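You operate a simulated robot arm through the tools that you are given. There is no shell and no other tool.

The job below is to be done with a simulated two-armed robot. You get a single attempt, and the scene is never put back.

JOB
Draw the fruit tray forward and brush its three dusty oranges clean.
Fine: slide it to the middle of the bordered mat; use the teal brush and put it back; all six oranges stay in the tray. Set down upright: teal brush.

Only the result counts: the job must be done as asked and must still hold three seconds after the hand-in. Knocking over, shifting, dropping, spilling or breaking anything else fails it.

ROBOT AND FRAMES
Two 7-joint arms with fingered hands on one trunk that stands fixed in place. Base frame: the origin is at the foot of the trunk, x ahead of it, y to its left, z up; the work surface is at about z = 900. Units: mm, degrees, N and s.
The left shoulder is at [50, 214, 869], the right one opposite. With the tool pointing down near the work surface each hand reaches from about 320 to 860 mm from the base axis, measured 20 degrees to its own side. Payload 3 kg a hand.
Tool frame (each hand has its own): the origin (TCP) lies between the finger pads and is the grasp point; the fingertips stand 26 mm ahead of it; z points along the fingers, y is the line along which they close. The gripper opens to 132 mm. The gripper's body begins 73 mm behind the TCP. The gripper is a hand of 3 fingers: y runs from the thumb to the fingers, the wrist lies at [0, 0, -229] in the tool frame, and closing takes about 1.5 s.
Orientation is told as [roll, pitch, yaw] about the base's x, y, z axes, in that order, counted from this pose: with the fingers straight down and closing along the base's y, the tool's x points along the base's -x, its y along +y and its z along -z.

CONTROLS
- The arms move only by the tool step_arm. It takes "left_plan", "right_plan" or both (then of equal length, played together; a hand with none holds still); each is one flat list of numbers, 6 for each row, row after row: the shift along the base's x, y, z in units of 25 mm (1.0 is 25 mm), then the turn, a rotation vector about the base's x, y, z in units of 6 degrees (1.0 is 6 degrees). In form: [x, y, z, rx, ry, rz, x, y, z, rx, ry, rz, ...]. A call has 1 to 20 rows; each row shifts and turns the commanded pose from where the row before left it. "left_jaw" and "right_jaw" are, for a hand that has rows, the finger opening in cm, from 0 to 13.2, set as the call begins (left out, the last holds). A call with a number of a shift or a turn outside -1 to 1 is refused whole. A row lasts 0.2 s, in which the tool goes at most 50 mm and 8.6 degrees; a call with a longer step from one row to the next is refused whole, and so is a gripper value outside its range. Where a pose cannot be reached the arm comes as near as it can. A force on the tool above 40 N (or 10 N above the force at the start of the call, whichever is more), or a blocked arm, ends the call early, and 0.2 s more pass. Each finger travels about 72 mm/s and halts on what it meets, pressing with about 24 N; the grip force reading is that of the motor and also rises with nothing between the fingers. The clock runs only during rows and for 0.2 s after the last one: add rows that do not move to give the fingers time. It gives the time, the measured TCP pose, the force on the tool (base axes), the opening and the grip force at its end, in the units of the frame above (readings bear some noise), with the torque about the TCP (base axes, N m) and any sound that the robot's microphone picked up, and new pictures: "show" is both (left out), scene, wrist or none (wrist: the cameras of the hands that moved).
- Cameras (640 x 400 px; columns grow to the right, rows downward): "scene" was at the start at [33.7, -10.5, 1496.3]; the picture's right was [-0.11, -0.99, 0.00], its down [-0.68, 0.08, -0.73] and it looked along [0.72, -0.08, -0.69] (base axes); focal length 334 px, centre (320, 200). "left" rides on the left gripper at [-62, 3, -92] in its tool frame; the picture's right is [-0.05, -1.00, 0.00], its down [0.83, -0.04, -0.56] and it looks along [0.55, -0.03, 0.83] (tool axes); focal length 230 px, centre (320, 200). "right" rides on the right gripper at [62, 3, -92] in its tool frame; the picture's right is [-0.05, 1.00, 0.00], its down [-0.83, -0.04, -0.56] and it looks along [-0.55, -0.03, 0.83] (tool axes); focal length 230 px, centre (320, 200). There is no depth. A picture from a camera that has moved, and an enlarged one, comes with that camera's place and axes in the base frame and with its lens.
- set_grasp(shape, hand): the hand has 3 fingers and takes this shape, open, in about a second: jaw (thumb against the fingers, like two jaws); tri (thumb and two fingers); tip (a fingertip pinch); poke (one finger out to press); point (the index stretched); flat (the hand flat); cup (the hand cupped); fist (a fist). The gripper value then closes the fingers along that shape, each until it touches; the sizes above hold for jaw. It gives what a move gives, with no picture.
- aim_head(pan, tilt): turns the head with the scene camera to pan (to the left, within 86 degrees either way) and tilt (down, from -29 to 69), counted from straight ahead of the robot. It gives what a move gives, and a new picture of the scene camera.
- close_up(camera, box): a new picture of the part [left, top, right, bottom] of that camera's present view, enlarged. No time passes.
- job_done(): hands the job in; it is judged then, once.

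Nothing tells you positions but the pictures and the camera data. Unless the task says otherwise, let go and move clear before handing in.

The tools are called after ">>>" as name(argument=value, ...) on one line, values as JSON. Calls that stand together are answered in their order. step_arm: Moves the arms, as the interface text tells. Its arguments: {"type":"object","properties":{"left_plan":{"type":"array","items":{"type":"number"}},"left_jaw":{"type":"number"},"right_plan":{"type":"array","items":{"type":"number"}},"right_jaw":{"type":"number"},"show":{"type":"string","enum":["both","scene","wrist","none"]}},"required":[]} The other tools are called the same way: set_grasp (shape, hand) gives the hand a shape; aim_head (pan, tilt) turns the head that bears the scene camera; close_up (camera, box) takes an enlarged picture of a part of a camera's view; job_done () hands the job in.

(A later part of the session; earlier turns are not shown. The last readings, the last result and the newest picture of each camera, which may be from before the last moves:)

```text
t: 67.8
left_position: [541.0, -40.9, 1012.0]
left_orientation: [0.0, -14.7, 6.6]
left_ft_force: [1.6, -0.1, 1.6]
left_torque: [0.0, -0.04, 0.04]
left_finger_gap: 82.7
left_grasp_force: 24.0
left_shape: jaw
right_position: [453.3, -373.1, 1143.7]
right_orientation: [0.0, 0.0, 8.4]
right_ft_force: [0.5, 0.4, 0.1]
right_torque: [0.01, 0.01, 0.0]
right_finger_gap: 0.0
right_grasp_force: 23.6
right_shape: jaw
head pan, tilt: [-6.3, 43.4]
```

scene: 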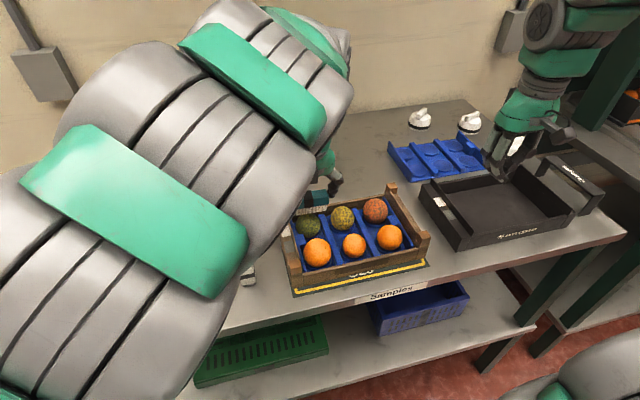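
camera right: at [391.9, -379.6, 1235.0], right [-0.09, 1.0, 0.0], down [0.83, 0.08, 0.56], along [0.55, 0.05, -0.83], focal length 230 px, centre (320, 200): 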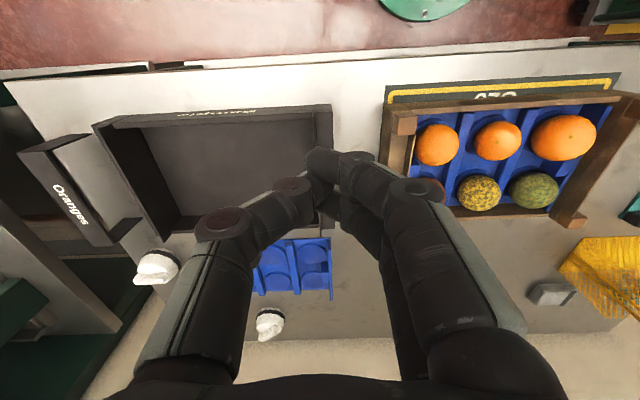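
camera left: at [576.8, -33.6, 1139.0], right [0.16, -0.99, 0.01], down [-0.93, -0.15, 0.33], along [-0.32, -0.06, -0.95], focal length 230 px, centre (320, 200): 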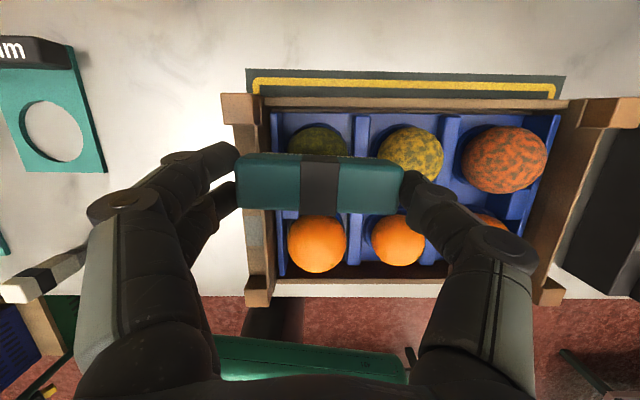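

Light contact now (about 2.7 N above the brush's weight). I'll make short strokes across the top of the orange and check the dust and forces.

>>> step_arm(left_plan=[0, 0, -0.012, 0, 0, 0, 0.16, 0.02, 0, 0, 0, 0, 0.16, 0.02, 0, 0, 0, 0, -0.16, -0.02, 0, 0, 0, 0, -0.16, -0.02, 0, 0, 0, 0, -0.16, -0.02, 0, 0, 0, 0, -0.16, -0.02, 0, 0, 0, 0, 0.16, 0.02, 0, 0, 0, 0, 0.16, 0.02, 0, 0, 0, 0, 0.16, 0.02, 0, 0, 0, 0, 0.16, 0.02, 0, 0, 0, 0, -0.16, -0.02, 0, 0, 0, 0, -0.16, -0.02, 0, 0, 0, 0], show="none")

>>> close_up(camera="right", box=[460, 100, 640, 230])

>>> close_up(camera="right", box=[505, 160, 565, 205])

>>> close_up(camera="left", box=[180, 60, 460, 250])

```text
t: 70.6
left_position: [541.6, -39.4, 1012.4]
left_orientation: [0.1, -14.7, 6.5]
left_ft_force: [1.0, -0.3, 8.5]
left_torque: [0.0, -0.06, 0.02]
left_finger_gap: 81.8
left_grasp_force: 23.9
left_shape: jaw
right_position: [454.6, -373.8, 1142.6]
right_orientation: [0.0, 0.0, 8.3]
right_ft_force: [0.5, 0.0, 0.5]
right_torque: [0.02, -0.01, -0.02]
right_finger_gap: 0.0
right_grasp_force: 23.9
right_shape: jaw
head pan, tilt: [-6.3, 43.4]
```

```text
3.08 times, centred on (550, 165) of right
camera zoom: at [391.9, -379.3, 1235.1], right [-0.09, 1.0, 0.0], down [0.83, 0.08, 0.56], along [0.55, 0.05, -0.83], focal length 708 px, centre (-388, 308)
```

zoom: 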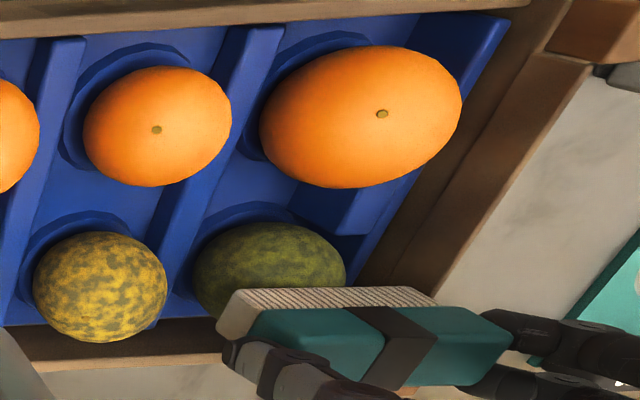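

```text
8.89 times, centred on (535, 182) of right
camera zoom: at [391.9, -379.3, 1235.1], right [-0.09, 1.0, 0.0], down [0.83, 0.08, 0.56], along [0.55, 0.05, -0.83], focal length 2045 px, centre (-1591, 356)
```

zoom: 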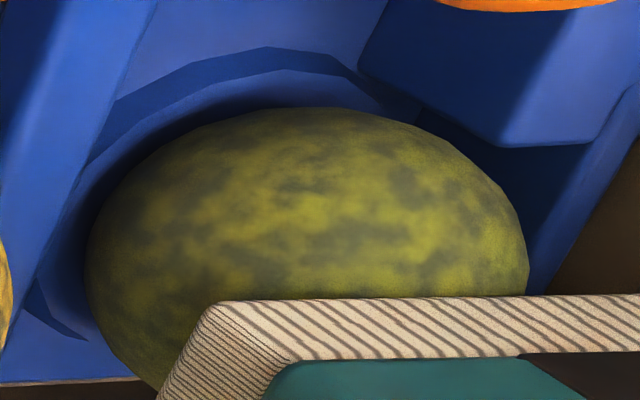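

```text
2.11 times, centred on (320, 155) of left
camera zoom: at [576.7, -33.3, 1115.9], right [0.16, -0.99, 0.01], down [-0.93, -0.15, 0.33], along [-0.32, -0.06, -0.95], focal length 484 px, centre (320, 295)
```

zoom: 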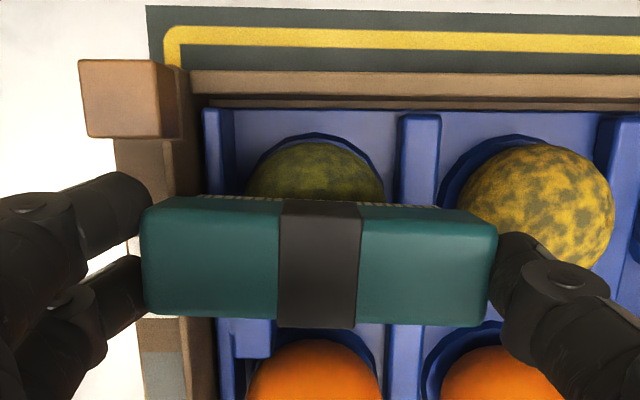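

>>> step_arm(left_plan=[-0.047, 0.317, 0, 0, 0, 0, -0.047, 0.317, 0, 0, 0, 0, -0.047, 0.317, 0, 0, 0, 0, 0.047, -0.317, 0, 0, 0, 0, 0.047, -0.317, 0, 0, 0, 0, 0.047, -0.317, 0, 0, 0, 0, 0.047, -0.317, 0, 0, 0, 0, 0.047, -0.317, 0, 0, 0, 0, 0.047, -0.317, 0, 0, 0, 0, -0.047, 0.317, 0, 0, 0, 0, -0.047, 0.317, 0, 0, 0, 0, -0.047, 0.317, 0, 0, 0, 0], show="none")

>>> close_up(camera="right", box=[505, 160, 565, 205])

```text
t: 73.2
left_position: [540.9, -40.4, 1011.2]
left_orientation: [0.0, -14.7, 6.6]
left_ft_force: [0.4, -1.6, 5.1]
left_torque: [-0.08, -0.03, 0.01]
left_finger_gap: 81.8
left_grasp_force: 24.4
left_shape: jaw
right_position: [453.7, -373.6, 1142.2]
right_orientation: [0.0, 0.1, 8.4]
right_ft_force: [-0.5, 0.1, 1.1]
right_torque: [-0.01, 0.01, -0.03]
right_finger_gap: 0.1
right_grasp_force: 24.2
right_shape: jaw
head pan, tilt: [-6.3, 43.4]
```

```text
8.89 times, centred on (535, 182) of right
camera zoom: at [391.8, -379.4, 1235.1], right [-0.09, 1.0, 0.0], down [0.83, 0.08, 0.56], along [0.55, 0.05, -0.83], focal length 2045 px, centre (-1591, 356)
```

zoom: 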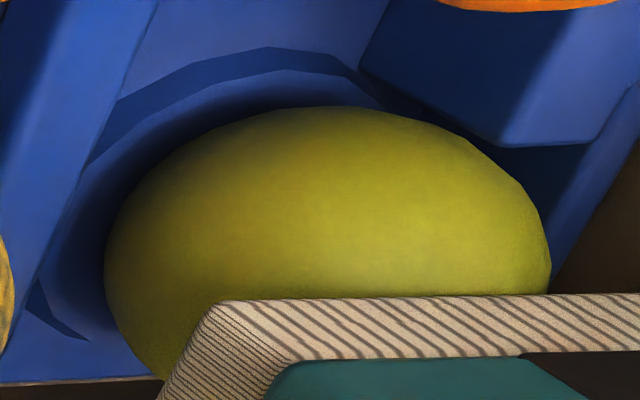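

The green orange is now visibly clean. I'll lift and move to the yellow-dusted one in the middle.

>>> step_arm(left_plan=[0, 0, 0.4, 0, 0, 0, 0, 0, 0.4, 0, 0, 0, 0.12, -0.81, 0, 0, 0, 0, 0.12, -0.81, 0, 0, 0, 0, 0.12, -0.81, 0, 0, 0, 0, 0.12, -0.81, 0, 0, 0, 0, 0, 0, -0.3, 0, 0, 0, 0, 0, -0.3, 0, 0, 0, 0, 0, 0, 0, 0, 0])

>>> close_up(camera="left", box=[180, 60, 460, 250])

>>> close_up(camera="right", box=[430, 90, 610, 220])

```text
t: 75.2
left_position: [551.8, -121.2, 1016.3]
left_orientation: [0.2, -14.7, 6.5]
left_ft_force: [-0.5, 0.0, -1.2]
left_torque: [-0.01, 0.01, -0.01]
left_finger_gap: 82.0
left_grasp_force: 24.0
left_shape: jaw
right_position: [454.6, -373.5, 1143.3]
right_orientation: [0.1, 0.0, 8.4]
right_ft_force: [0.7, -0.3, 0.6]
right_torque: [-0.01, 0.02, 0.01]
right_finger_gap: 0.2
right_grasp_force: 24.0
right_shape: jaw
head pan, tilt: [-6.3, 43.4]
camera left: at [588.5, -114.7, 1121.5], right [0.16, -0.99, 0.01], down [-0.93, -0.15, 0.33], along [-0.32, -0.06, -0.95], focal length 230 px, centre (320, 200)
```

scene: 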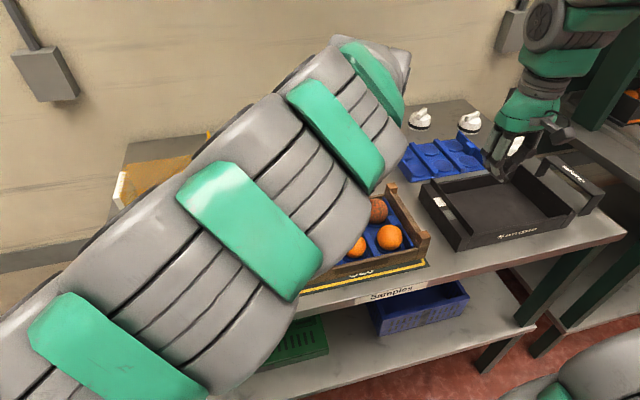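
left: 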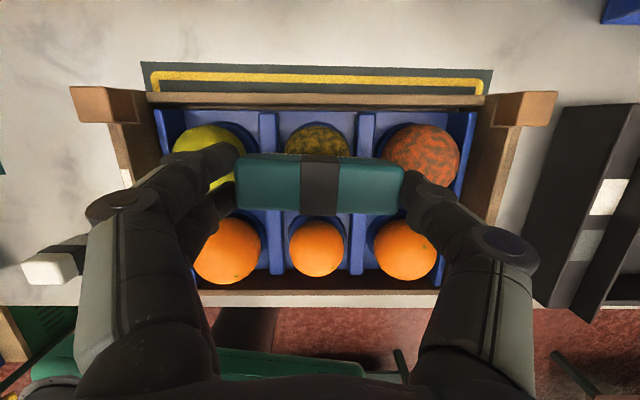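

```text
2.11 times, centred on (320, 155) of left
camera zoom: at [588.5, -114.7, 1121.5], right [0.16, -0.99, 0.01], down [-0.93, -0.15, 0.33], along [-0.32, -0.06, -0.95], focal length 484 px, centre (320, 295)
```

zoom: 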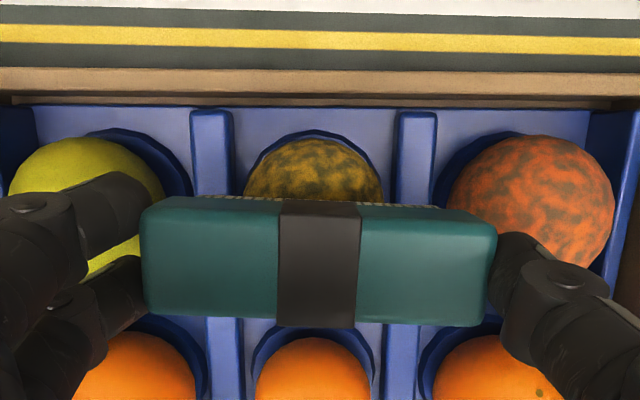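

```text
3.08 times, centred on (520, 155) of right
camera zoom: at [391.9, -379.3, 1235.0], right [-0.09, 1.0, 0.0], down [0.83, 0.08, 0.56], along [0.55, 0.05, -0.83], focal length 708 px, centre (-295, 338)
```

zoom: 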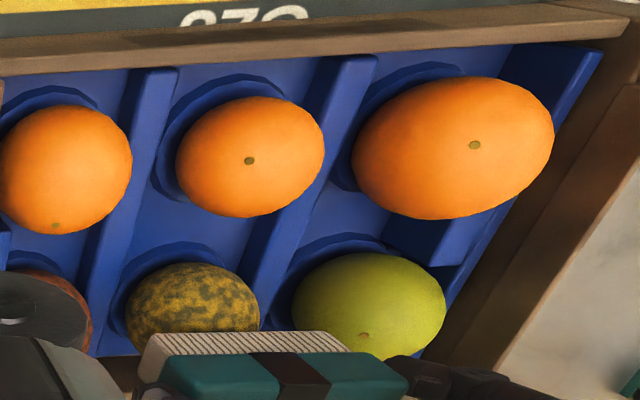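

>>> step_arm(left_plan=[0, 0, -0.08, 0, 0, 0, 0, 0, 0, 0, 0, 0], show="none")

>>> step_arm(left_plan=[0, 0, -0.03, 0, 0, 0, 0, 0, 0, 0, 0, 0], show="none")

>>> step_arm(left_plan=[0, 0, -0.02, 0, 0, 0, 0, 0, 0, 0, 0, 0], show="none")

```text
t: 75.8
left_position: [553.4, -122.1, 1014.6]
left_orientation: [0.1, -14.7, 6.6]
left_ft_force: [-0.3, 0.0, -0.5]
left_torque: [0.0, -0.01, -0.02]
left_finger_gap: 82.1
left_grasp_force: 23.6
left_shape: jaw
right_position: [453.9, -374.4, 1142.2]
right_orientation: [0.0, -0.1, 8.4]
right_ft_force: [0.0, 0.5, -0.8]
right_torque: [-0.01, -0.02, 0.0]
right_finger_gap: 0.0
right_grasp_force: 23.8
right_shape: jaw
head pan, tilt: [-6.3, 43.4]
```

```text
t: 76.4
left_position: [553.2, -121.7, 1013.3]
left_orientation: [0.1, -14.7, 6.6]
left_ft_force: [-0.5, -0.1, -1.1]
left_torque: [0.0, 0.0, -0.01]
left_finger_gap: 82.1
left_grasp_force: 23.9
left_shape: jaw
right_position: [453.1, -373.7, 1142.6]
right_orientation: [0.0, 0.1, 8.4]
right_ft_force: [0.0, -0.4, -0.2]
right_torque: [0.02, -0.01, -0.03]
right_finger_gap: 0.0
right_grasp_force: 23.8
right_shape: jaw
head pan, tilt: [-6.3, 43.4]
```

```text
t: 77.0
left_position: [553.7, -121.3, 1013.2]
left_orientation: [0.1, -14.7, 6.6]
left_ft_force: [-0.3, -0.6, -1.5]
left_torque: [-0.01, -0.01, -0.03]
left_finger_gap: 81.9
left_grasp_force: 24.3
left_shape: jaw
right_position: [454.0, -373.9, 1142.3]
right_orientation: [-0.1, 0.0, 8.4]
right_ft_force: [0.6, -0.1, -0.1]
right_torque: [0.01, 0.0, 0.0]
right_finger_gap: 0.0
right_grasp_force: 24.4
right_shape: jaw
head pan, tilt: [-6.3, 43.4]
```

>>> step_arm(left_plan=[0, 0, -0.02, 0, 0, 0, 0, 0, 0, 0, 0, 0], show="none")

>>> step_arm(left_plan=[0, 0, -0.02, 0, 0, 0, 0, 0, 0, 0, 0, 0], show="none")

>>> step_arm(left_plan=[0, 0, -0.02, 0, 0, 0, 0, 0, 0, 0, 0, 0], show="none")

```text
t: 77.6
left_position: [553.4, -121.5, 1014.6]
left_orientation: [0.0, -14.6, 6.7]
left_ft_force: [-0.7, -0.7, -0.7]
left_torque: [0.01, 0.02, 0.01]
left_finger_gap: 81.9
left_grasp_force: 24.5
left_shape: jaw
right_position: [454.1, -374.1, 1142.1]
right_orientation: [0.0, -0.1, 8.3]
right_ft_force: [-0.2, 0.3, -0.3]
right_torque: [0.0, 0.03, -0.01]
right_finger_gap: 0.1
right_grasp_force: 24.0
right_shape: jaw
head pan, tilt: [-6.3, 43.4]
```

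```text
t: 78.2
left_position: [552.9, -121.3, 1013.6]
left_orientation: [0.0, -14.7, 6.6]
left_ft_force: [-0.3, -1.0, -1.1]
left_torque: [-0.03, 0.0, -0.01]
left_finger_gap: 82.1
left_grasp_force: 24.1
left_shape: jaw
right_position: [453.4, -374.0, 1144.0]
right_orientation: [0.0, 0.0, 8.5]
right_ft_force: [0.9, 0.2, 0.7]
right_torque: [0.0, 0.01, -0.02]
right_finger_gap: 0.0
right_grasp_force: 24.0
right_shape: jaw
head pan, tilt: [-6.3, 43.4]
```

```text
t: 78.8
left_position: [552.2, -122.4, 1012.4]
left_orientation: [0.1, -14.8, 6.7]
left_ft_force: [0.4, -0.8, -1.0]
left_torque: [0.01, -0.02, -0.02]
left_finger_gap: 82.1
left_grasp_force: 23.7
left_shape: jaw
right_position: [454.3, -373.4, 1142.6]
right_orientation: [0.0, 0.0, 8.3]
right_ft_force: [0.5, -0.2, 0.3]
right_torque: [-0.01, -0.01, 0.03]
right_finger_gap: 0.0
right_grasp_force: 23.9
right_shape: jaw
head pan, tilt: [-6.3, 43.4]
```

>>> step_arm(left_plan=[0, 0, -0.02, 0, 0, 0, 0, 0, 0, 0, 0, 0], show="none")

>>> step_arm(left_plan=[0, 0, -0.02, 0, 0, 0, 0, 0, 0, 0, 0, 0], show="none")

```text
t: 79.4
left_position: [552.6, -121.1, 1013.1]
left_orientation: [0.1, -14.6, 6.6]
left_ft_force: [-0.9, -1.1, 5.9]
left_torque: [-0.01, -0.03, 0.02]
left_finger_gap: 82.0
left_grasp_force: 23.9
left_shape: jaw
right_position: [453.5, -374.1, 1143.1]
right_orientation: [0.1, 0.1, 8.4]
right_ft_force: [0.4, -1.4, 0.2]
right_torque: [-0.04, -0.01, 0.0]
right_finger_gap: 0.0
right_grasp_force: 23.8
right_shape: jaw
head pan, tilt: [-6.3, 43.4]
```

```text
t: 80.0
left_position: [553.1, -121.6, 1011.4]
left_orientation: [0.1, -14.8, 6.6]
left_ft_force: [-1.0, -0.5, 11.1]
left_torque: [0.0, -0.04, -0.01]
left_finger_gap: 81.9
left_grasp_force: 23.6
left_shape: jaw
right_position: [453.9, -373.1, 1142.9]
right_orientation: [0.0, 0.0, 8.4]
right_ft_force: [-0.1, -0.3, -0.2]
right_torque: [0.01, 0.01, -0.01]
right_finger_gap: 0.0
right_grasp_force: 24.1
right_shape: jaw
head pan, tilt: [-6.3, 43.4]
```

Contact is at about 11 N, so I'll ease off slightly and stroke along the brush's length.

>>> step_arm(left_plan=[0, 0, 0.014, 0, 0, 0, -0.041, 0.277, 0, 0, 0, 0, -0.041, 0.277, 0, 0, 0, 0, 0.041, -0.277, 0, 0, 0, 0, 0.041, -0.277, 0, 0, 0, 0, 0.041, -0.277, 0, 0, 0, 0, 0.041, -0.277, 0, 0, 0, 0, -0.041, 0.277, 0, 0, 0, 0, -0.041, 0.277, 0, 0, 0, 0, -0.041, 0.277, 0, 0, 0, 0, -0.041, 0.277, 0, 0, 0, 0, 0.041, -0.277, 0, 0, 0, 0, 0.041, -0.277, 0, 0, 0, 0], show="none")

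>>> close_up(camera="right", box=[430, 90, 610, 220])

>>> close_up(camera="right", box=[455, 160, 515, 205])

```text
t: 82.8
left_position: [553.6, -121.4, 1011.9]
left_orientation: [0.1, -14.7, 6.6]
left_ft_force: [0.0, 0.8, 1.9]
left_torque: [0.07, 0.0, 0.0]
left_finger_gap: 82.0
left_grasp_force: 23.6
left_shape: jaw
right_position: [453.8, -374.5, 1142.6]
right_orientation: [0.0, -0.1, 8.4]
right_ft_force: [0.7, 0.8, 0.8]
right_torque: [0.0, -0.03, -0.02]
right_finger_gap: 0.0
right_grasp_force: 24.2
right_shape: jaw
head pan, tilt: [-6.3, 43.4]
```

```text
3.08 times, centred on (520, 155) of right
camera zoom: at [391.8, -379.3, 1235.0], right [-0.09, 1.0, 0.0], down [0.83, 0.08, 0.56], along [0.55, 0.05, -0.83], focal length 708 px, centre (-295, 338)
```

zoom: 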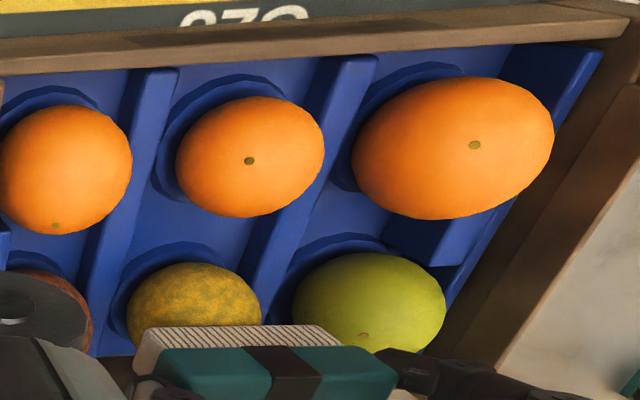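

```text
8.89 times, centred on (485, 182) of right
camera zoom: at [391.8, -379.3, 1235.0], right [-0.09, 1.0, 0.0], down [0.83, 0.08, 0.56], along [0.55, 0.05, -0.83], focal length 2045 px, centre (-1147, 356)
```

zoom: 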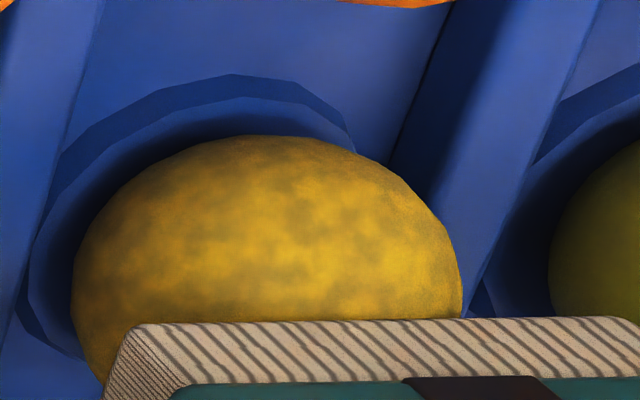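

The dust is fading steadily. I'll do another set of strokes.

>>> step_arm(left_plan=[0, 0, -0.01, 0, 0, 0, -0.041, 0.277, 0, 0, 0, 0, -0.041, 0.277, 0, 0, 0, 0, 0.041, -0.277, 0, 0, 0, 0, 0.041, -0.277, 0, 0, 0, 0, 0.041, -0.277, 0, 0, 0, 0, 0.041, -0.277, 0, 0, 0, 0, -0.041, 0.277, 0, 0, 0, 0, -0.041, 0.277, 0, 0, 0, 0, -0.041, 0.277, 0, 0, 0, 0, -0.041, 0.277, 0, 0, 0, 0, 0.041, -0.277, 0, 0, 0, 0, 0.041, -0.277, 0, 0, 0, 0], show="none")

>>> close_up(camera="right", box=[430, 90, 610, 220])

>>> close_up(camera="right", box=[455, 160, 515, 205])

```text
t: 85.6
left_position: [552.1, -120.3, 1011.1]
left_orientation: [0.2, -14.6, 6.6]
left_ft_force: [0.6, 1.0, 5.1]
left_torque: [0.11, 0.01, -0.02]
left_finger_gap: 82.1
left_grasp_force: 24.1
left_shape: jaw
right_position: [453.1, -374.3, 1141.7]
right_orientation: [-0.1, -0.1, 8.4]
right_ft_force: [-1.2, 0.9, -0.7]
right_torque: [0.01, -0.01, 0.0]
right_finger_gap: 0.1
right_grasp_force: 23.8
right_shape: jaw
head pan, tilt: [-6.3, 43.4]
```

```text
3.08 times, centred on (520, 155) of right
camera zoom: at [391.8, -379.3, 1235.1], right [-0.09, 1.0, 0.0], down [0.83, 0.08, 0.56], along [0.55, 0.05, -0.83], focal length 708 px, centre (-295, 338)
```

zoom: 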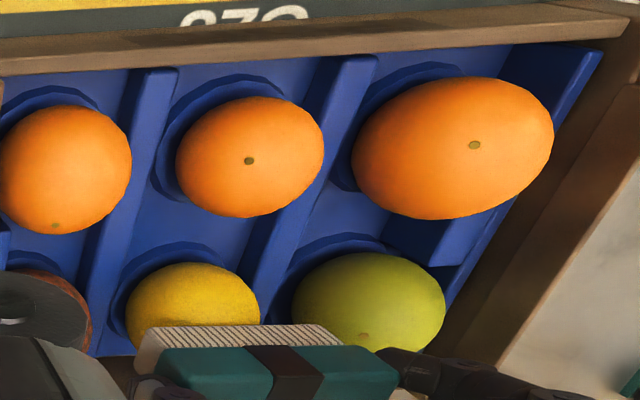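

```text
8.89 times, centred on (485, 182) of right
camera zoom: at [391.8, -379.3, 1235.1], right [-0.09, 1.0, 0.0], down [0.83, 0.08, 0.56], along [0.55, 0.05, -0.83], focal length 2045 px, centre (-1147, 356)
```

zoom: 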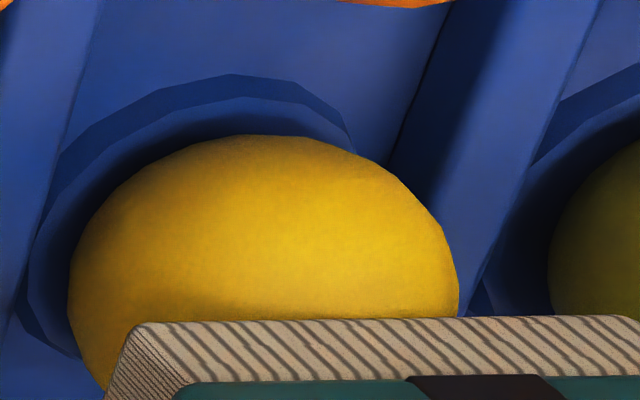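

The yellow one is clean too. Next is the red-dusted orange on the right. It is slightly larger, so I expect contact near TCP z 1017.

>>> step_arm(left_plan=[0, 0, 0.4, 0, 0, 0, 0, 0, 0.5, 0, 0, 0, 0.155, -0.81, 0, 0, 0, 0, 0.155, -0.81, 0, 0, 0, 0, 0.155, -0.81, 0, 0, 0, 0, 0.155, -0.81, 0, 0, 0, 0, 0, 0, -0.2, 0, 0, 0, 0, 0, -0.2, 0, 0, 0, 0, 0, 0, 0, 0, 0])

>>> close_up(camera="left", box=[180, 60, 460, 250])

>>> close_up(camera="right", box=[370, 90, 610, 250])

```text
t: 87.6
left_position: [568.9, -201.3, 1024.1]
left_orientation: [0.1, -14.7, 6.6]
left_ft_force: [-0.3, -0.1, -0.6]
left_torque: [0.0, 0.02, -0.04]
left_finger_gap: 81.9
left_grasp_force: 24.2
left_shape: jaw
right_position: [453.2, -374.1, 1142.8]
right_orientation: [0.1, -0.1, 8.4]
right_ft_force: [0.1, 0.5, -0.3]
right_torque: [0.04, -0.01, 0.0]
right_finger_gap: 0.0
right_grasp_force: 23.5
right_shape: jaw
head pan, tilt: [-6.3, 43.4]
camera left: at [603.7, -195.3, 1127.6], right [0.16, -0.99, 0.01], down [-0.93, -0.15, 0.33], along [-0.32, -0.06, -0.95], focal length 230 px, centre (320, 200)
```

scene: 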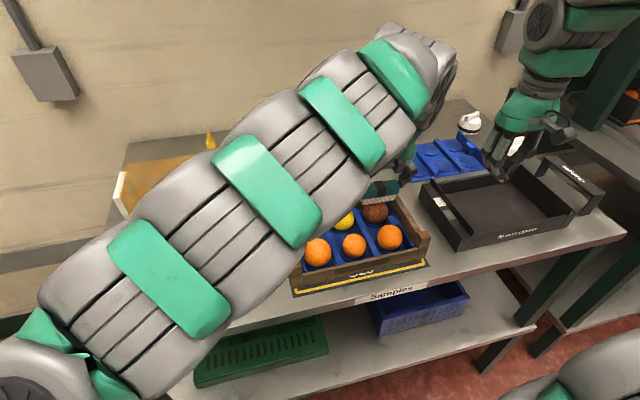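
left: 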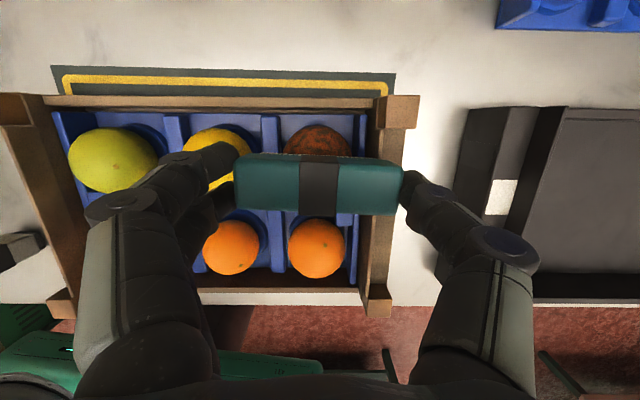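

```text
2.11 times, centred on (320, 155) of left
camera zoom: at [603.7, -195.3, 1127.6], right [0.16, -0.99, 0.01], down [-0.93, -0.15, 0.33], along [-0.32, -0.06, -0.95], focal length 484 px, centre (320, 295)
```

zoom: 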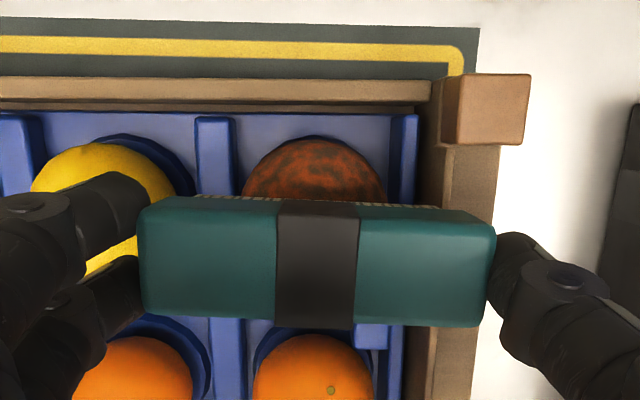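

```text
2.50 times, centred on (490, 170) of right
camera zoom: at [391.9, -379.3, 1235.1], right [-0.09, 1.0, 0.0], down [0.83, 0.08, 0.56], along [0.55, 0.05, -0.83], focal length 575 px, centre (-105, 275)
```

zoom: 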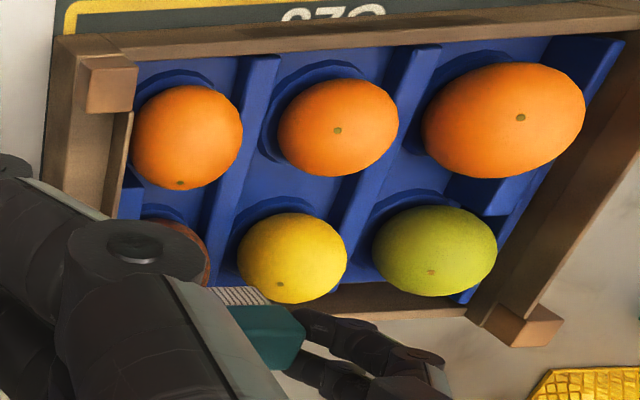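

>>> step_arm(left_plan=[0, 0, -0.08, 0, 0, 0, 0, 0, 0, 0, 0, 0], show="none")

>>> step_arm(left_plan=[0, 0, -0.04, 0, 0, 0, 0, 0, 0, 0, 0, 0], show="none")

>>> step_arm(left_plan=[0, 0, -0.03, 0, 0, 0, 0, 0, 0, 0, 0, 0], show="none")

```text
t: 88.2
left_position: [568.2, -202.6, 1022.1]
left_orientation: [0.0, -14.7, 6.5]
left_ft_force: [-0.7, -0.3, 0.1]
left_torque: [-0.02, -0.03, 0.0]
left_finger_gap: 82.0
left_grasp_force: 24.1
left_shape: jaw
right_position: [454.2, -373.5, 1143.1]
right_orientation: [0.1, 0.1, 8.4]
right_ft_force: [-0.6, -0.4, 1.1]
right_torque: [0.04, -0.01, 0.02]
right_finger_gap: 0.0
right_grasp_force: 24.3
right_shape: jaw
head pan, tilt: [-6.3, 43.4]
```

```text
t: 88.8
left_position: [567.8, -201.8, 1020.9]
left_orientation: [0.1, -14.7, 6.5]
left_ft_force: [0.8, 0.2, 0.2]
left_torque: [0.01, 0.0, 0.0]
left_finger_gap: 81.8
left_grasp_force: 24.0
left_shape: jaw
right_position: [453.5, -373.7, 1142.5]
right_orientation: [0.0, -0.1, 8.4]
right_ft_force: [0.6, 0.2, 0.1]
right_torque: [0.04, 0.0, -0.01]
right_finger_gap: 0.1
right_grasp_force: 24.1
right_shape: jaw
head pan, tilt: [-6.3, 43.4]
```

```text
t: 89.4
left_position: [569.1, -201.4, 1019.5]
left_orientation: [0.1, -14.7, 6.6]
left_ft_force: [-0.4, 0.1, 0.2]
left_torque: [-0.02, 0.0, -0.01]
left_finger_gap: 82.2
left_grasp_force: 24.4
left_shape: jaw
right_position: [454.6, -373.5, 1142.6]
right_orientation: [0.0, 0.1, 8.4]
right_ft_force: [-0.5, 0.2, -0.1]
right_torque: [-0.01, 0.01, 0.0]
right_finger_gap: 0.0
right_grasp_force: 24.2
right_shape: jaw
head pan, tilt: [-6.3, 43.4]
```

>>> step_arm(left_plan=[0, 0, -0.02, 0, 0, 0, 0, 0, 0, 0, 0, 0], show="none")

>>> step_arm(left_plan=[0, 0, -0.02, 0, 0, 0, 0, 0, 0, 0, 0, 0], show="none")

>>> step_arm(left_plan=[0, 0, -0.02, 0, 0, 0, 0, 0, 0, 0, 0, 0], show="none")

```text
t: 90.0
left_position: [569.5, -201.5, 1019.2]
left_orientation: [0.2, -14.7, 6.5]
left_ft_force: [0.0, -0.7, -1.4]
left_torque: [-0.01, -0.01, 0.01]
left_finger_gap: 81.9
left_grasp_force: 23.6
left_shape: jaw
right_position: [453.6, -373.7, 1142.4]
right_orientation: [0.0, -0.1, 8.4]
right_ft_force: [0.4, 1.6, -0.2]
right_torque: [0.03, 0.02, 0.03]
right_finger_gap: 0.0
right_grasp_force: 23.8
right_shape: jaw
head pan, tilt: [-6.3, 43.4]
```

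```text
t: 90.6
left_position: [569.9, -201.9, 1018.1]
left_orientation: [0.1, -14.7, 6.6]
left_ft_force: [0.5, 0.6, -0.7]
left_torque: [-0.01, 0.03, -0.04]
left_finger_gap: 82.3
left_grasp_force: 23.8
left_shape: jaw
right_position: [453.4, -374.3, 1141.9]
right_orientation: [0.0, 0.0, 8.5]
right_ft_force: [-0.2, 0.7, -0.3]
right_torque: [0.0, 0.0, 0.06]
right_finger_gap: 0.0
right_grasp_force: 23.9
right_shape: jaw
head pan, tilt: [-6.3, 43.4]
```

```text
t: 91.2
left_position: [568.7, -202.1, 1017.5]
left_orientation: [0.2, -14.7, 6.6]
left_ft_force: [-0.9, 0.6, -0.8]
left_torque: [0.0, 0.06, -0.01]
left_finger_gap: 82.0
left_grasp_force: 23.7
left_shape: jaw
right_position: [454.6, -373.0, 1142.2]
right_orientation: [0.0, 0.0, 8.3]
right_ft_force: [0.1, -0.1, -0.2]
right_torque: [0.03, 0.0, 0.0]
right_finger_gap: 0.0
right_grasp_force: 23.5
right_shape: jaw
head pan, tilt: [-6.3, 43.4]
```

>>> step_arm(left_plan=[0, 0, -0.02, 0, 0, 0, 0, 0, 0, 0, 0, 0], show="none")

>>> step_arm(left_plan=[0, 0, -0.02, 0, 0, 0, 0, 0, 0, 0, 0, 0], show="none")

>>> step_arm(left_plan=[0, 0, -0.015, 0, 0, 0, 0, 0, 0, 0, 0, 0], show="none")

```text
t: 91.8
left_position: [569.2, -201.8, 1017.2]
left_orientation: [0.1, -14.7, 6.6]
left_ft_force: [0.0, 0.4, 0.0]
left_torque: [0.0, 0.03, 0.01]
left_finger_gap: 82.0
left_grasp_force: 23.7
left_shape: jaw
right_position: [454.1, -374.0, 1143.3]
right_orientation: [0.0, 0.1, 8.5]
right_ft_force: [0.4, 0.4, 0.7]
right_torque: [0.03, 0.0, -0.01]
right_finger_gap: 0.0
right_grasp_force: 23.4
right_shape: jaw
head pan, tilt: [-6.3, 43.4]
```

```text
t: 92.4
left_position: [569.9, -201.4, 1016.3]
left_orientation: [0.1, -14.6, 6.6]
left_ft_force: [0.2, 0.3, -0.9]
left_torque: [0.0, 0.0, -0.04]
left_finger_gap: 81.9
left_grasp_force: 23.8
left_shape: jaw
right_position: [454.7, -373.3, 1142.9]
right_orientation: [0.0, 0.1, 8.5]
right_ft_force: [0.8, 0.1, 0.1]
right_torque: [-0.02, 0.03, -0.02]
right_finger_gap: 0.0
right_grasp_force: 23.7
right_shape: jaw
head pan, tilt: [-6.3, 43.4]
```

```text
t: 93.0
left_position: [568.1, -200.9, 1016.8]
left_orientation: [0.1, -14.6, 6.6]
left_ft_force: [0.0, 0.1, -0.4]
left_torque: [-0.02, -0.02, 0.02]
left_finger_gap: 82.0
left_grasp_force: 23.8
left_shape: jaw
right_position: [453.0, -373.2, 1142.3]
right_orientation: [-0.1, 0.0, 8.4]
right_ft_force: [-0.3, -1.0, 1.1]
right_torque: [0.0, 0.0, -0.02]
right_finger_gap: 0.0
right_grasp_force: 24.0
right_shape: jaw
head pan, tilt: [-6.3, 43.4]
```

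>>> step_arm(left_plan=[0, 0, -0.02, 0, 0, 0, 0, 0, 0, 0, 0, 0], show="none")

>>> step_arm(left_plan=[0, 0, -0.02, 0, 0, 0, 0, 0, 0, 0, 0, 0], show="none")

```text
t: 93.6
left_position: [569.3, -201.6, 1016.9]
left_orientation: [0.0, -14.7, 6.6]
left_ft_force: [0.6, -0.1, -0.7]
left_torque: [0.01, 0.02, 0.01]
left_finger_gap: 82.0
left_grasp_force: 24.0
left_shape: jaw
right_position: [453.7, -374.7, 1141.8]
right_orientation: [0.1, 0.0, 8.4]
right_ft_force: [0.7, 0.1, -0.2]
right_torque: [-0.01, -0.02, 0.01]
right_finger_gap: 0.0
right_grasp_force: 24.0
right_shape: jaw
head pan, tilt: [-6.3, 43.4]
```

```text
t: 94.2
left_position: [569.8, -201.9, 1015.1]
left_orientation: [0.2, -14.8, 6.6]
left_ft_force: [0.6, 0.0, -0.4]
left_torque: [0.0, -0.02, -0.01]
left_finger_gap: 82.0
left_grasp_force: 23.8
left_shape: jaw
right_position: [454.5, -372.3, 1142.4]
right_orientation: [0.0, -0.1, 8.3]
right_ft_force: [-0.3, -0.4, 0.9]
right_torque: [0.03, 0.01, -0.03]
right_finger_gap: 0.1
right_grasp_force: 23.9
right_shape: jaw
head pan, tilt: [-6.3, 43.4]
```

>>> step_arm(left_plan=[0, 0, -0.02, 0, 0, 0, 0, 0, 0, 0, 0, 0], show="none")

>>> step_arm(left_plan=[0, 0, -0.02, 0, 0, 0, 0, 0, 0, 0, 0, 0], show="none")

>>> close_up(camera="scene", box=[340, 170, 420, 230])

```text
t: 94.8
left_position: [569.0, -201.7, 1015.7]
left_orientation: [0.1, -14.6, 6.6]
left_ft_force: [-0.4, 0.1, -0.5]
left_torque: [0.0, -0.05, 0.03]
left_finger_gap: 82.3
left_grasp_force: 24.2
left_shape: jaw
right_position: [454.0, -373.8, 1143.6]
right_orientation: [0.0, 0.1, 8.4]
right_ft_force: [1.1, 0.3, 0.1]
right_torque: [0.0, -0.03, 0.01]
right_finger_gap: 0.0
right_grasp_force: 23.6
right_shape: jaw
head pan, tilt: [-6.3, 43.4]
```

```text
t: 95.4
left_position: [570.4, -201.9, 1015.2]
left_orientation: [0.0, -14.7, 6.6]
left_ft_force: [-0.1, 0.1, 2.6]
left_torque: [0.02, -0.03, 0.01]
left_finger_gap: 82.3
left_grasp_force: 24.2
left_shape: jaw
right_position: [453.9, -373.4, 1142.7]
right_orientation: [0.0, -0.1, 8.4]
right_ft_force: [0.1, -0.3, 0.8]
right_torque: [0.02, 0.01, 0.01]
right_finger_gap: 0.0
right_grasp_force: 24.5
right_shape: jaw
head pan, tilt: [-6.3, 43.4]
```

```text
6.67 times, centred on (380, 200) of scene
camera zoom: at [33.7, -10.5, 1496.3], right [-0.11, -0.99, 0.0], down [-0.68, 0.08, -0.73], along [0.72, -0.08, -0.69], focal length 2227 px, centre (-80, 200)
```

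zoom: 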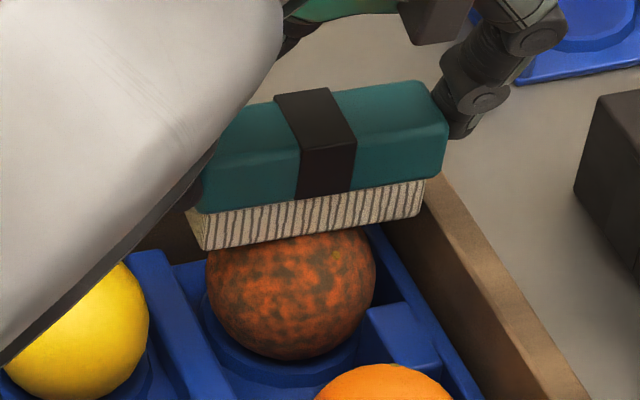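

Contact on the red orange (about 3 N). I'll press 0.3 mm more and stroke.

>>> step_arm(left_plan=[0, 0, -0.012, 0, 0, 0, -0.041, 0.277, 0, 0, 0, 0, -0.041, 0.277, 0, 0, 0, 0, 0.041, -0.277, 0, 0, 0, 0, 0.041, -0.277, 0, 0, 0, 0, 0.041, -0.277, 0, 0, 0, 0, 0.041, -0.277, 0, 0, 0, 0, -0.041, 0.277, 0, 0, 0, 0, -0.041, 0.277, 0, 0, 0, 0, -0.041, 0.277, 0, 0, 0, 0, -0.041, 0.277, 0, 0, 0, 0, 0.041, -0.277, 0, 0, 0, 0, 0.041, -0.277, 0, 0, 0, 0], show="none")

>>> close_up(camera="scene", box=[340, 170, 420, 230])

```text
t: 98.2
left_position: [568.5, -201.3, 1015.4]
left_orientation: [0.1, -14.8, 6.6]
left_ft_force: [-0.3, 2.2, 6.0]
left_torque: [0.14, -0.02, 0.01]
left_finger_gap: 82.0
left_grasp_force: 23.9
left_shape: jaw
right_position: [453.8, -374.5, 1143.1]
right_orientation: [0.0, 0.1, 8.3]
right_ft_force: [-0.4, 0.0, 0.3]
right_torque: [-0.01, 0.04, -0.02]
right_finger_gap: 0.0
right_grasp_force: 23.7
right_shape: jaw
head pan, tilt: [-6.3, 43.4]
```

```text
6.67 times, centred on (380, 200) of scene
camera zoom: at [33.7, -10.5, 1496.3], right [-0.11, -0.99, 0.0], down [-0.68, 0.07, -0.73], along [0.72, -0.08, -0.69], focal length 2227 px, centre (-80, 200)
```

zoom: 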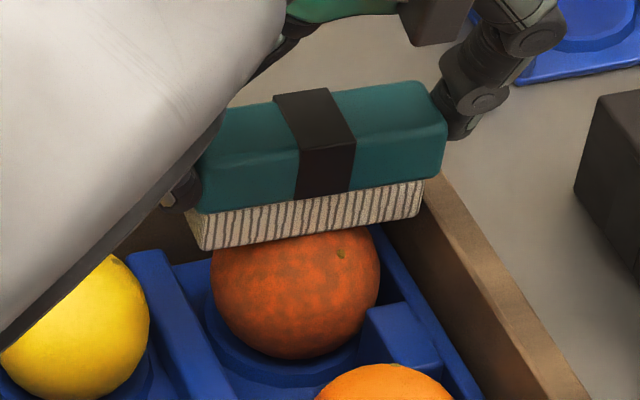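

The dust is fading here as well. One more set of strokes should finish it.

>>> step_arm(left_plan=[-0.041, 0.277, 0, 0, 0, 0, -0.041, 0.277, 0, 0, 0, 0, 0.041, -0.277, 0, 0, 0, 0, 0.041, -0.277, 0, 0, 0, 0, 0.041, -0.277, 0, 0, 0, 0, 0.041, -0.277, 0, 0, 0, 0, -0.041, 0.277, 0, 0, 0, 0, -0.041, 0.277, 0, 0, 0, 0, -0.041, 0.277, 0, 0, 0, 0, -0.041, 0.277, 0, 0, 0, 0, 0.041, -0.277, 0, 0, 0, 0, 0.041, -0.277, 0, 0, 0, 0, 0.041, -0.277, 0, 0, 0, 0, 0.041, -0.277, 0, 0, 0, 0, -0.041, 0.277, 0, 0, 0, 0, -0.041, 0.277, 0, 0, 0, 0], show="none")

>>> close_up(camera="scene", box=[340, 170, 420, 230])

```text
t: 101.6
left_position: [569.6, -201.2, 1014.4]
left_orientation: [0.1, -14.7, 6.6]
left_ft_force: [-0.1, -1.1, 4.6]
left_torque: [-0.11, -0.03, -0.04]
left_finger_gap: 81.8
left_grasp_force: 23.7
left_shape: jaw
right_position: [453.9, -373.9, 1143.4]
right_orientation: [0.0, -0.1, 8.4]
right_ft_force: [0.7, -0.4, 0.2]
right_torque: [0.01, 0.02, 0.01]
right_finger_gap: 0.0
right_grasp_force: 23.9
right_shape: jaw
head pan, tilt: [-6.3, 43.4]
```

```text
6.67 times, centred on (380, 200) of scene
camera zoom: at [33.7, -10.5, 1496.3], right [-0.11, -0.99, 0.0], down [-0.68, 0.08, -0.73], along [0.72, -0.08, -0.69], focal length 2227 px, centre (-80, 200)
```

zoom: 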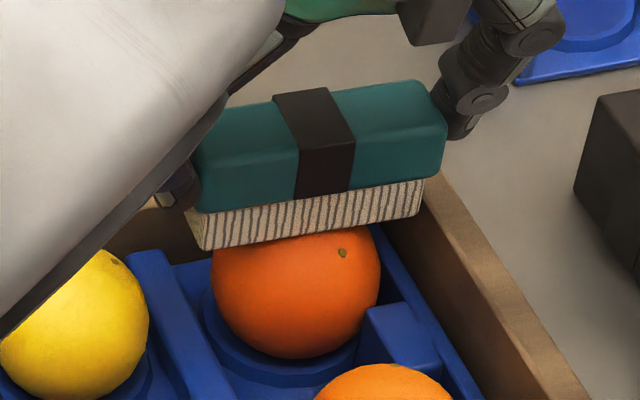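

All three dusty oranges now look clean. I'll lift off and carry the brush back over the basket toward its original spot.

>>> step_arm(left_plan=[0, 0, 0.4, 0, 0, 0, 0, 0, 0.6, 0, 0, 0, -0.035, 0.98, 0.16, 0, 0, 0, -0.035, 0.98, 0.16, 0, 0, 0, -0.035, 0.98, 0.16, 0, 0, 0, -0.035, 0.98, 0.16, 0, 0, 0, -0.035, 0.98, 0.16, 0, 0, 0, -0.035, 0.98, 0.16, 0, 0, 0, -0.035, 0.98, 0.16, 0, 0, 0, -0.035, 0.98, 0.16, 0, 0, 0], show="none")

>>> step_arm(left_plan=[0.109, 0.957, 0.12, 0, 0, 0, 0.109, 0.957, 0.12, 0, 0, 0, 0.109, 0.957, 0.12, 0, 0, 0, 0.109, 0.957, 0.12, 0, 0, 0, 0.109, 0.957, 0.12, 0, 0, 0, 0.109, 0.957, 0.12, 0, 0, 0, 0.109, 0.957, 0.12, 0, 0, 0, 0.109, 0.957, 0.12, 0, 0, 0, 0.109, 0.957, 0.12, 0, 0, 0, 0.109, 0.957, 0.12, 0, 0, 0, 0.109, 0.957, 0.12, 0, 0, 0, 0.109, 0.957, 0.12, 0, 0, 0, 0.109, 0.957, 0.12, 0, 0, 0, 0.109, 0.957, 0.12, 0, 0, 0.18, 0, 0, 0, 0, 0, 0])

>>> close_up(camera="scene", box=[260, 170, 460, 300])

>>> close_up(camera="left", box=[180, 60, 460, 250])

```text
t: 103.8
left_position: [561.9, -5.8, 1071.1]
left_orientation: [0.2, -14.6, 6.6]
left_ft_force: [0.2, -0.6, -0.7]
left_torque: [0.0, 0.05, 0.0]
left_finger_gap: 82.0
left_grasp_force: 23.8
left_shape: jaw
right_position: [454.3, -374.8, 1142.2]
right_orientation: [0.0, 0.0, 8.4]
right_ft_force: [-0.7, -0.4, -0.4]
right_torque: [0.0, -0.02, 0.04]
right_finger_gap: 0.1
right_grasp_force: 24.2
right_shape: jaw
head pan, tilt: [-6.3, 43.4]
```

```text
t: 107.0
left_position: [599.1, 329.1, 1113.9]
left_orientation: [0.0, -14.8, 7.6]
left_ft_force: [0.2, 0.1, 0.0]
left_torque: [-0.02, 0.0, -0.01]
left_finger_gap: 82.5
left_grasp_force: 24.0
left_shape: jaw
right_position: [453.8, -374.8, 1142.0]
right_orientation: [0.0, 0.1, 8.4]
right_ft_force: [-0.2, -0.4, -1.1]
right_torque: [-0.01, 0.02, 0.01]
right_finger_gap: 0.0
right_grasp_force: 23.5
right_shape: jaw
head pan, tilt: [-6.3, 43.4]
camera left: at [634.7, 336.4, 1218.0], right [0.18, -0.98, 0.01], down [-0.93, -0.17, 0.33], along [-0.32, -0.07, -0.95], focal length 230 px, centre (320, 200)
```

scene: 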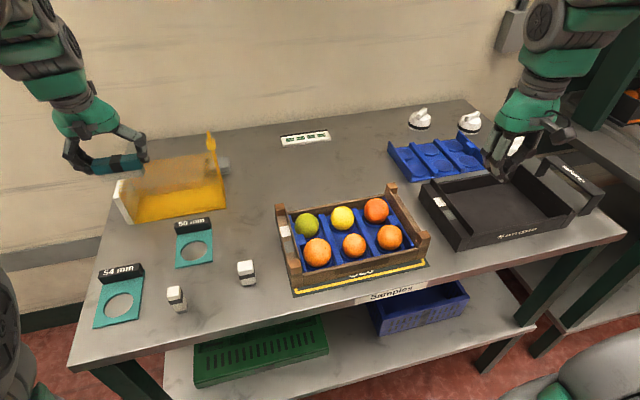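
left: 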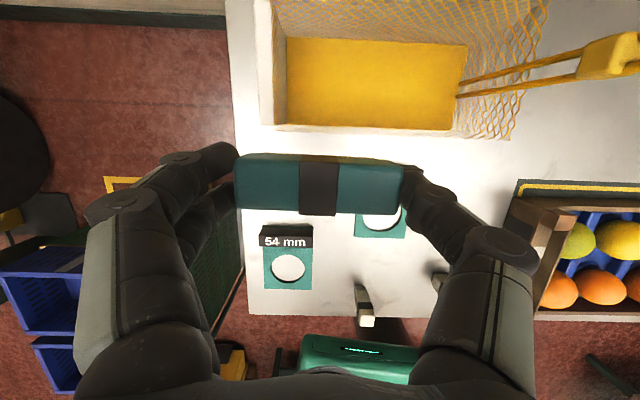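

```text
3.08 times, centred on (360, 235) of scene
camera zoom: at [33.7, -10.5, 1496.3], right [-0.11, -0.99, 0.0], down [-0.68, 0.08, -0.73], along [0.72, -0.08, -0.69], focal length 1028 px, centre (197, 92)
```

zoom: 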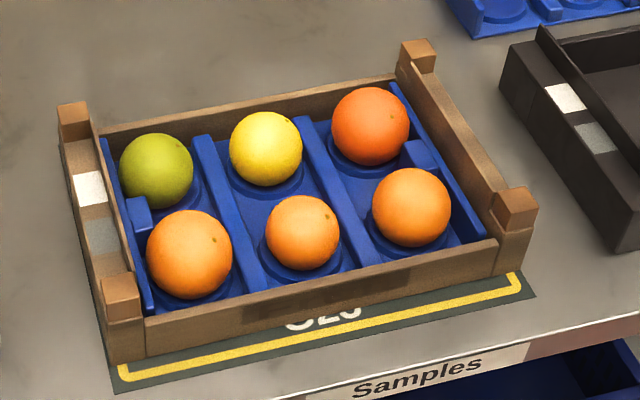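

```text
2.11 times, centred on (320, 155) of left
camera zoom: at [634.7, 336.4, 1218.0], right [0.18, -0.98, 0.01], down [-0.93, -0.17, 0.33], along [-0.32, -0.07, -0.95], focal length 484 px, centre (320, 295)
```

zoom: 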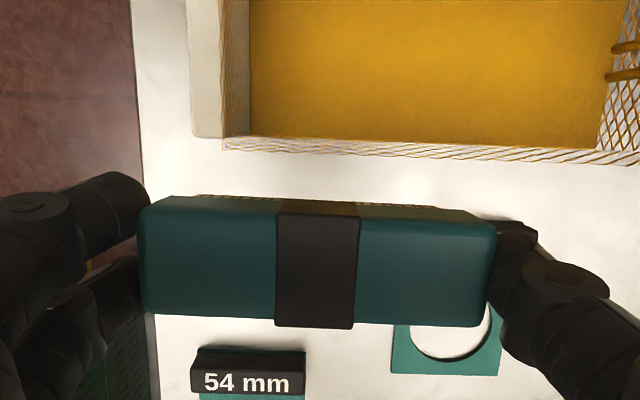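

All six oranges are clean and in the tray, and the tray hasn't moved. I'll carry the brush over the basket to just behind it.

>>> step_arm(left_plan=[0.89, 0.15, -0.1, 0, 0, 0, 0.89, 0.15, -0.1, 0, 0, 0, 0.89, 0.15, -0.2, 0, 0, 0, 0.89, 0.15, -0.2, 0, 0, 0, 0.89, 0.15, -0.2, 0, 0, 0, 0.89, 0.15, -0.3, 0, 0, 0, 0.89, 0.15, -0.3, 0, 0, 0, 0.54, 0.07, -0.8, 0, 0, 0, 0.54, 0.07, -0.8, 0, 0, 0, 0, 0, 0, 0, 0, 0])

>>> close_up(camera="left", box=[180, 60, 460, 250])

>>> close_up(camera="scene", box=[110, 110, 240, 200])

```text
t: 109.2
left_position: [782.3, 359.0, 1039.2]
left_orientation: [0.1, -14.7, 7.6]
left_ft_force: [0.6, -0.7, -0.6]
left_torque: [-0.01, -0.07, 0.0]
left_finger_gap: 81.9
left_grasp_force: 24.4
left_shape: jaw
right_position: [453.9, -373.4, 1142.5]
right_orientation: [0.0, -0.1, 8.5]
right_ft_force: [0.0, 0.2, -0.8]
right_torque: [-0.02, 0.0, -0.03]
right_finger_gap: 0.0
right_grasp_force: 24.0
right_shape: jaw
head pan, tilt: [-6.3, 43.4]
camera left: at [816.6, 366.3, 1143.8], right [0.18, -0.98, 0.01], down [-0.93, -0.17, 0.33], along [-0.32, -0.07, -0.95], focal length 230 px, centre (320, 200)
```

scene: 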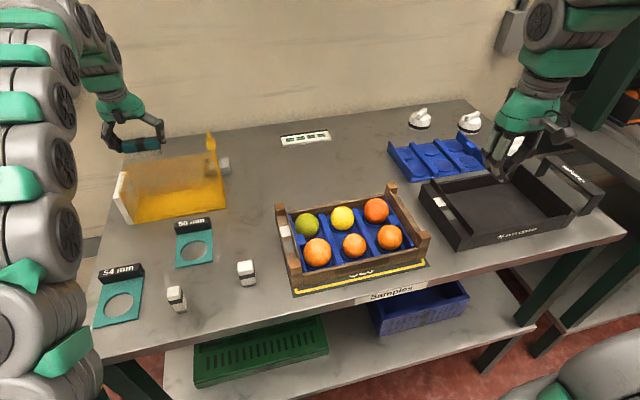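
left: 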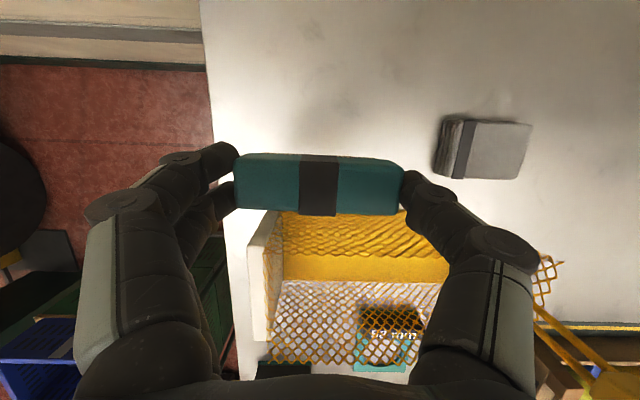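

```text
2.11 times, centred on (320, 155) of left
camera zoom: at [816.6, 366.3, 1143.8], right [0.18, -0.98, 0.01], down [-0.93, -0.17, 0.33], along [-0.32, -0.07, -0.95], focal length 484 px, centre (320, 295)
```

zoom: 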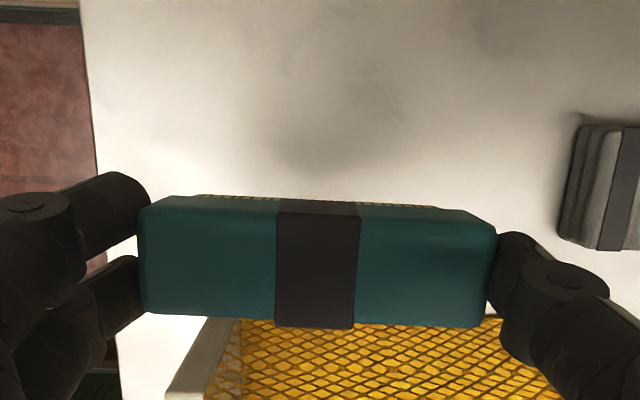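

```text
4.44 times, centred on (175, 155) of scene
camera zoom: at [33.7, -10.5, 1496.3], right [-0.11, -0.99, 0.0], down [-0.68, 0.08, -0.73], along [0.72, -0.08, -0.69], focal length 1485 px, centre (964, 400)
```

zoom: 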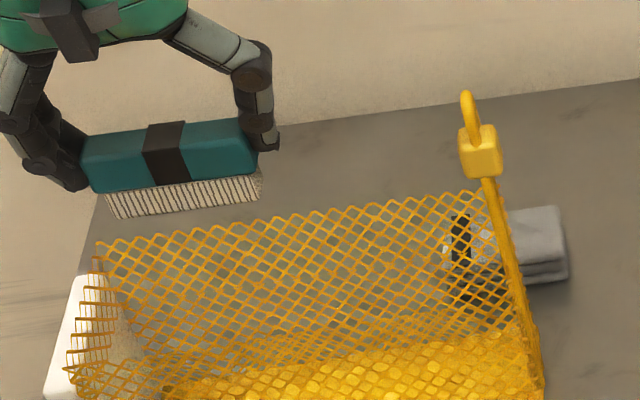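

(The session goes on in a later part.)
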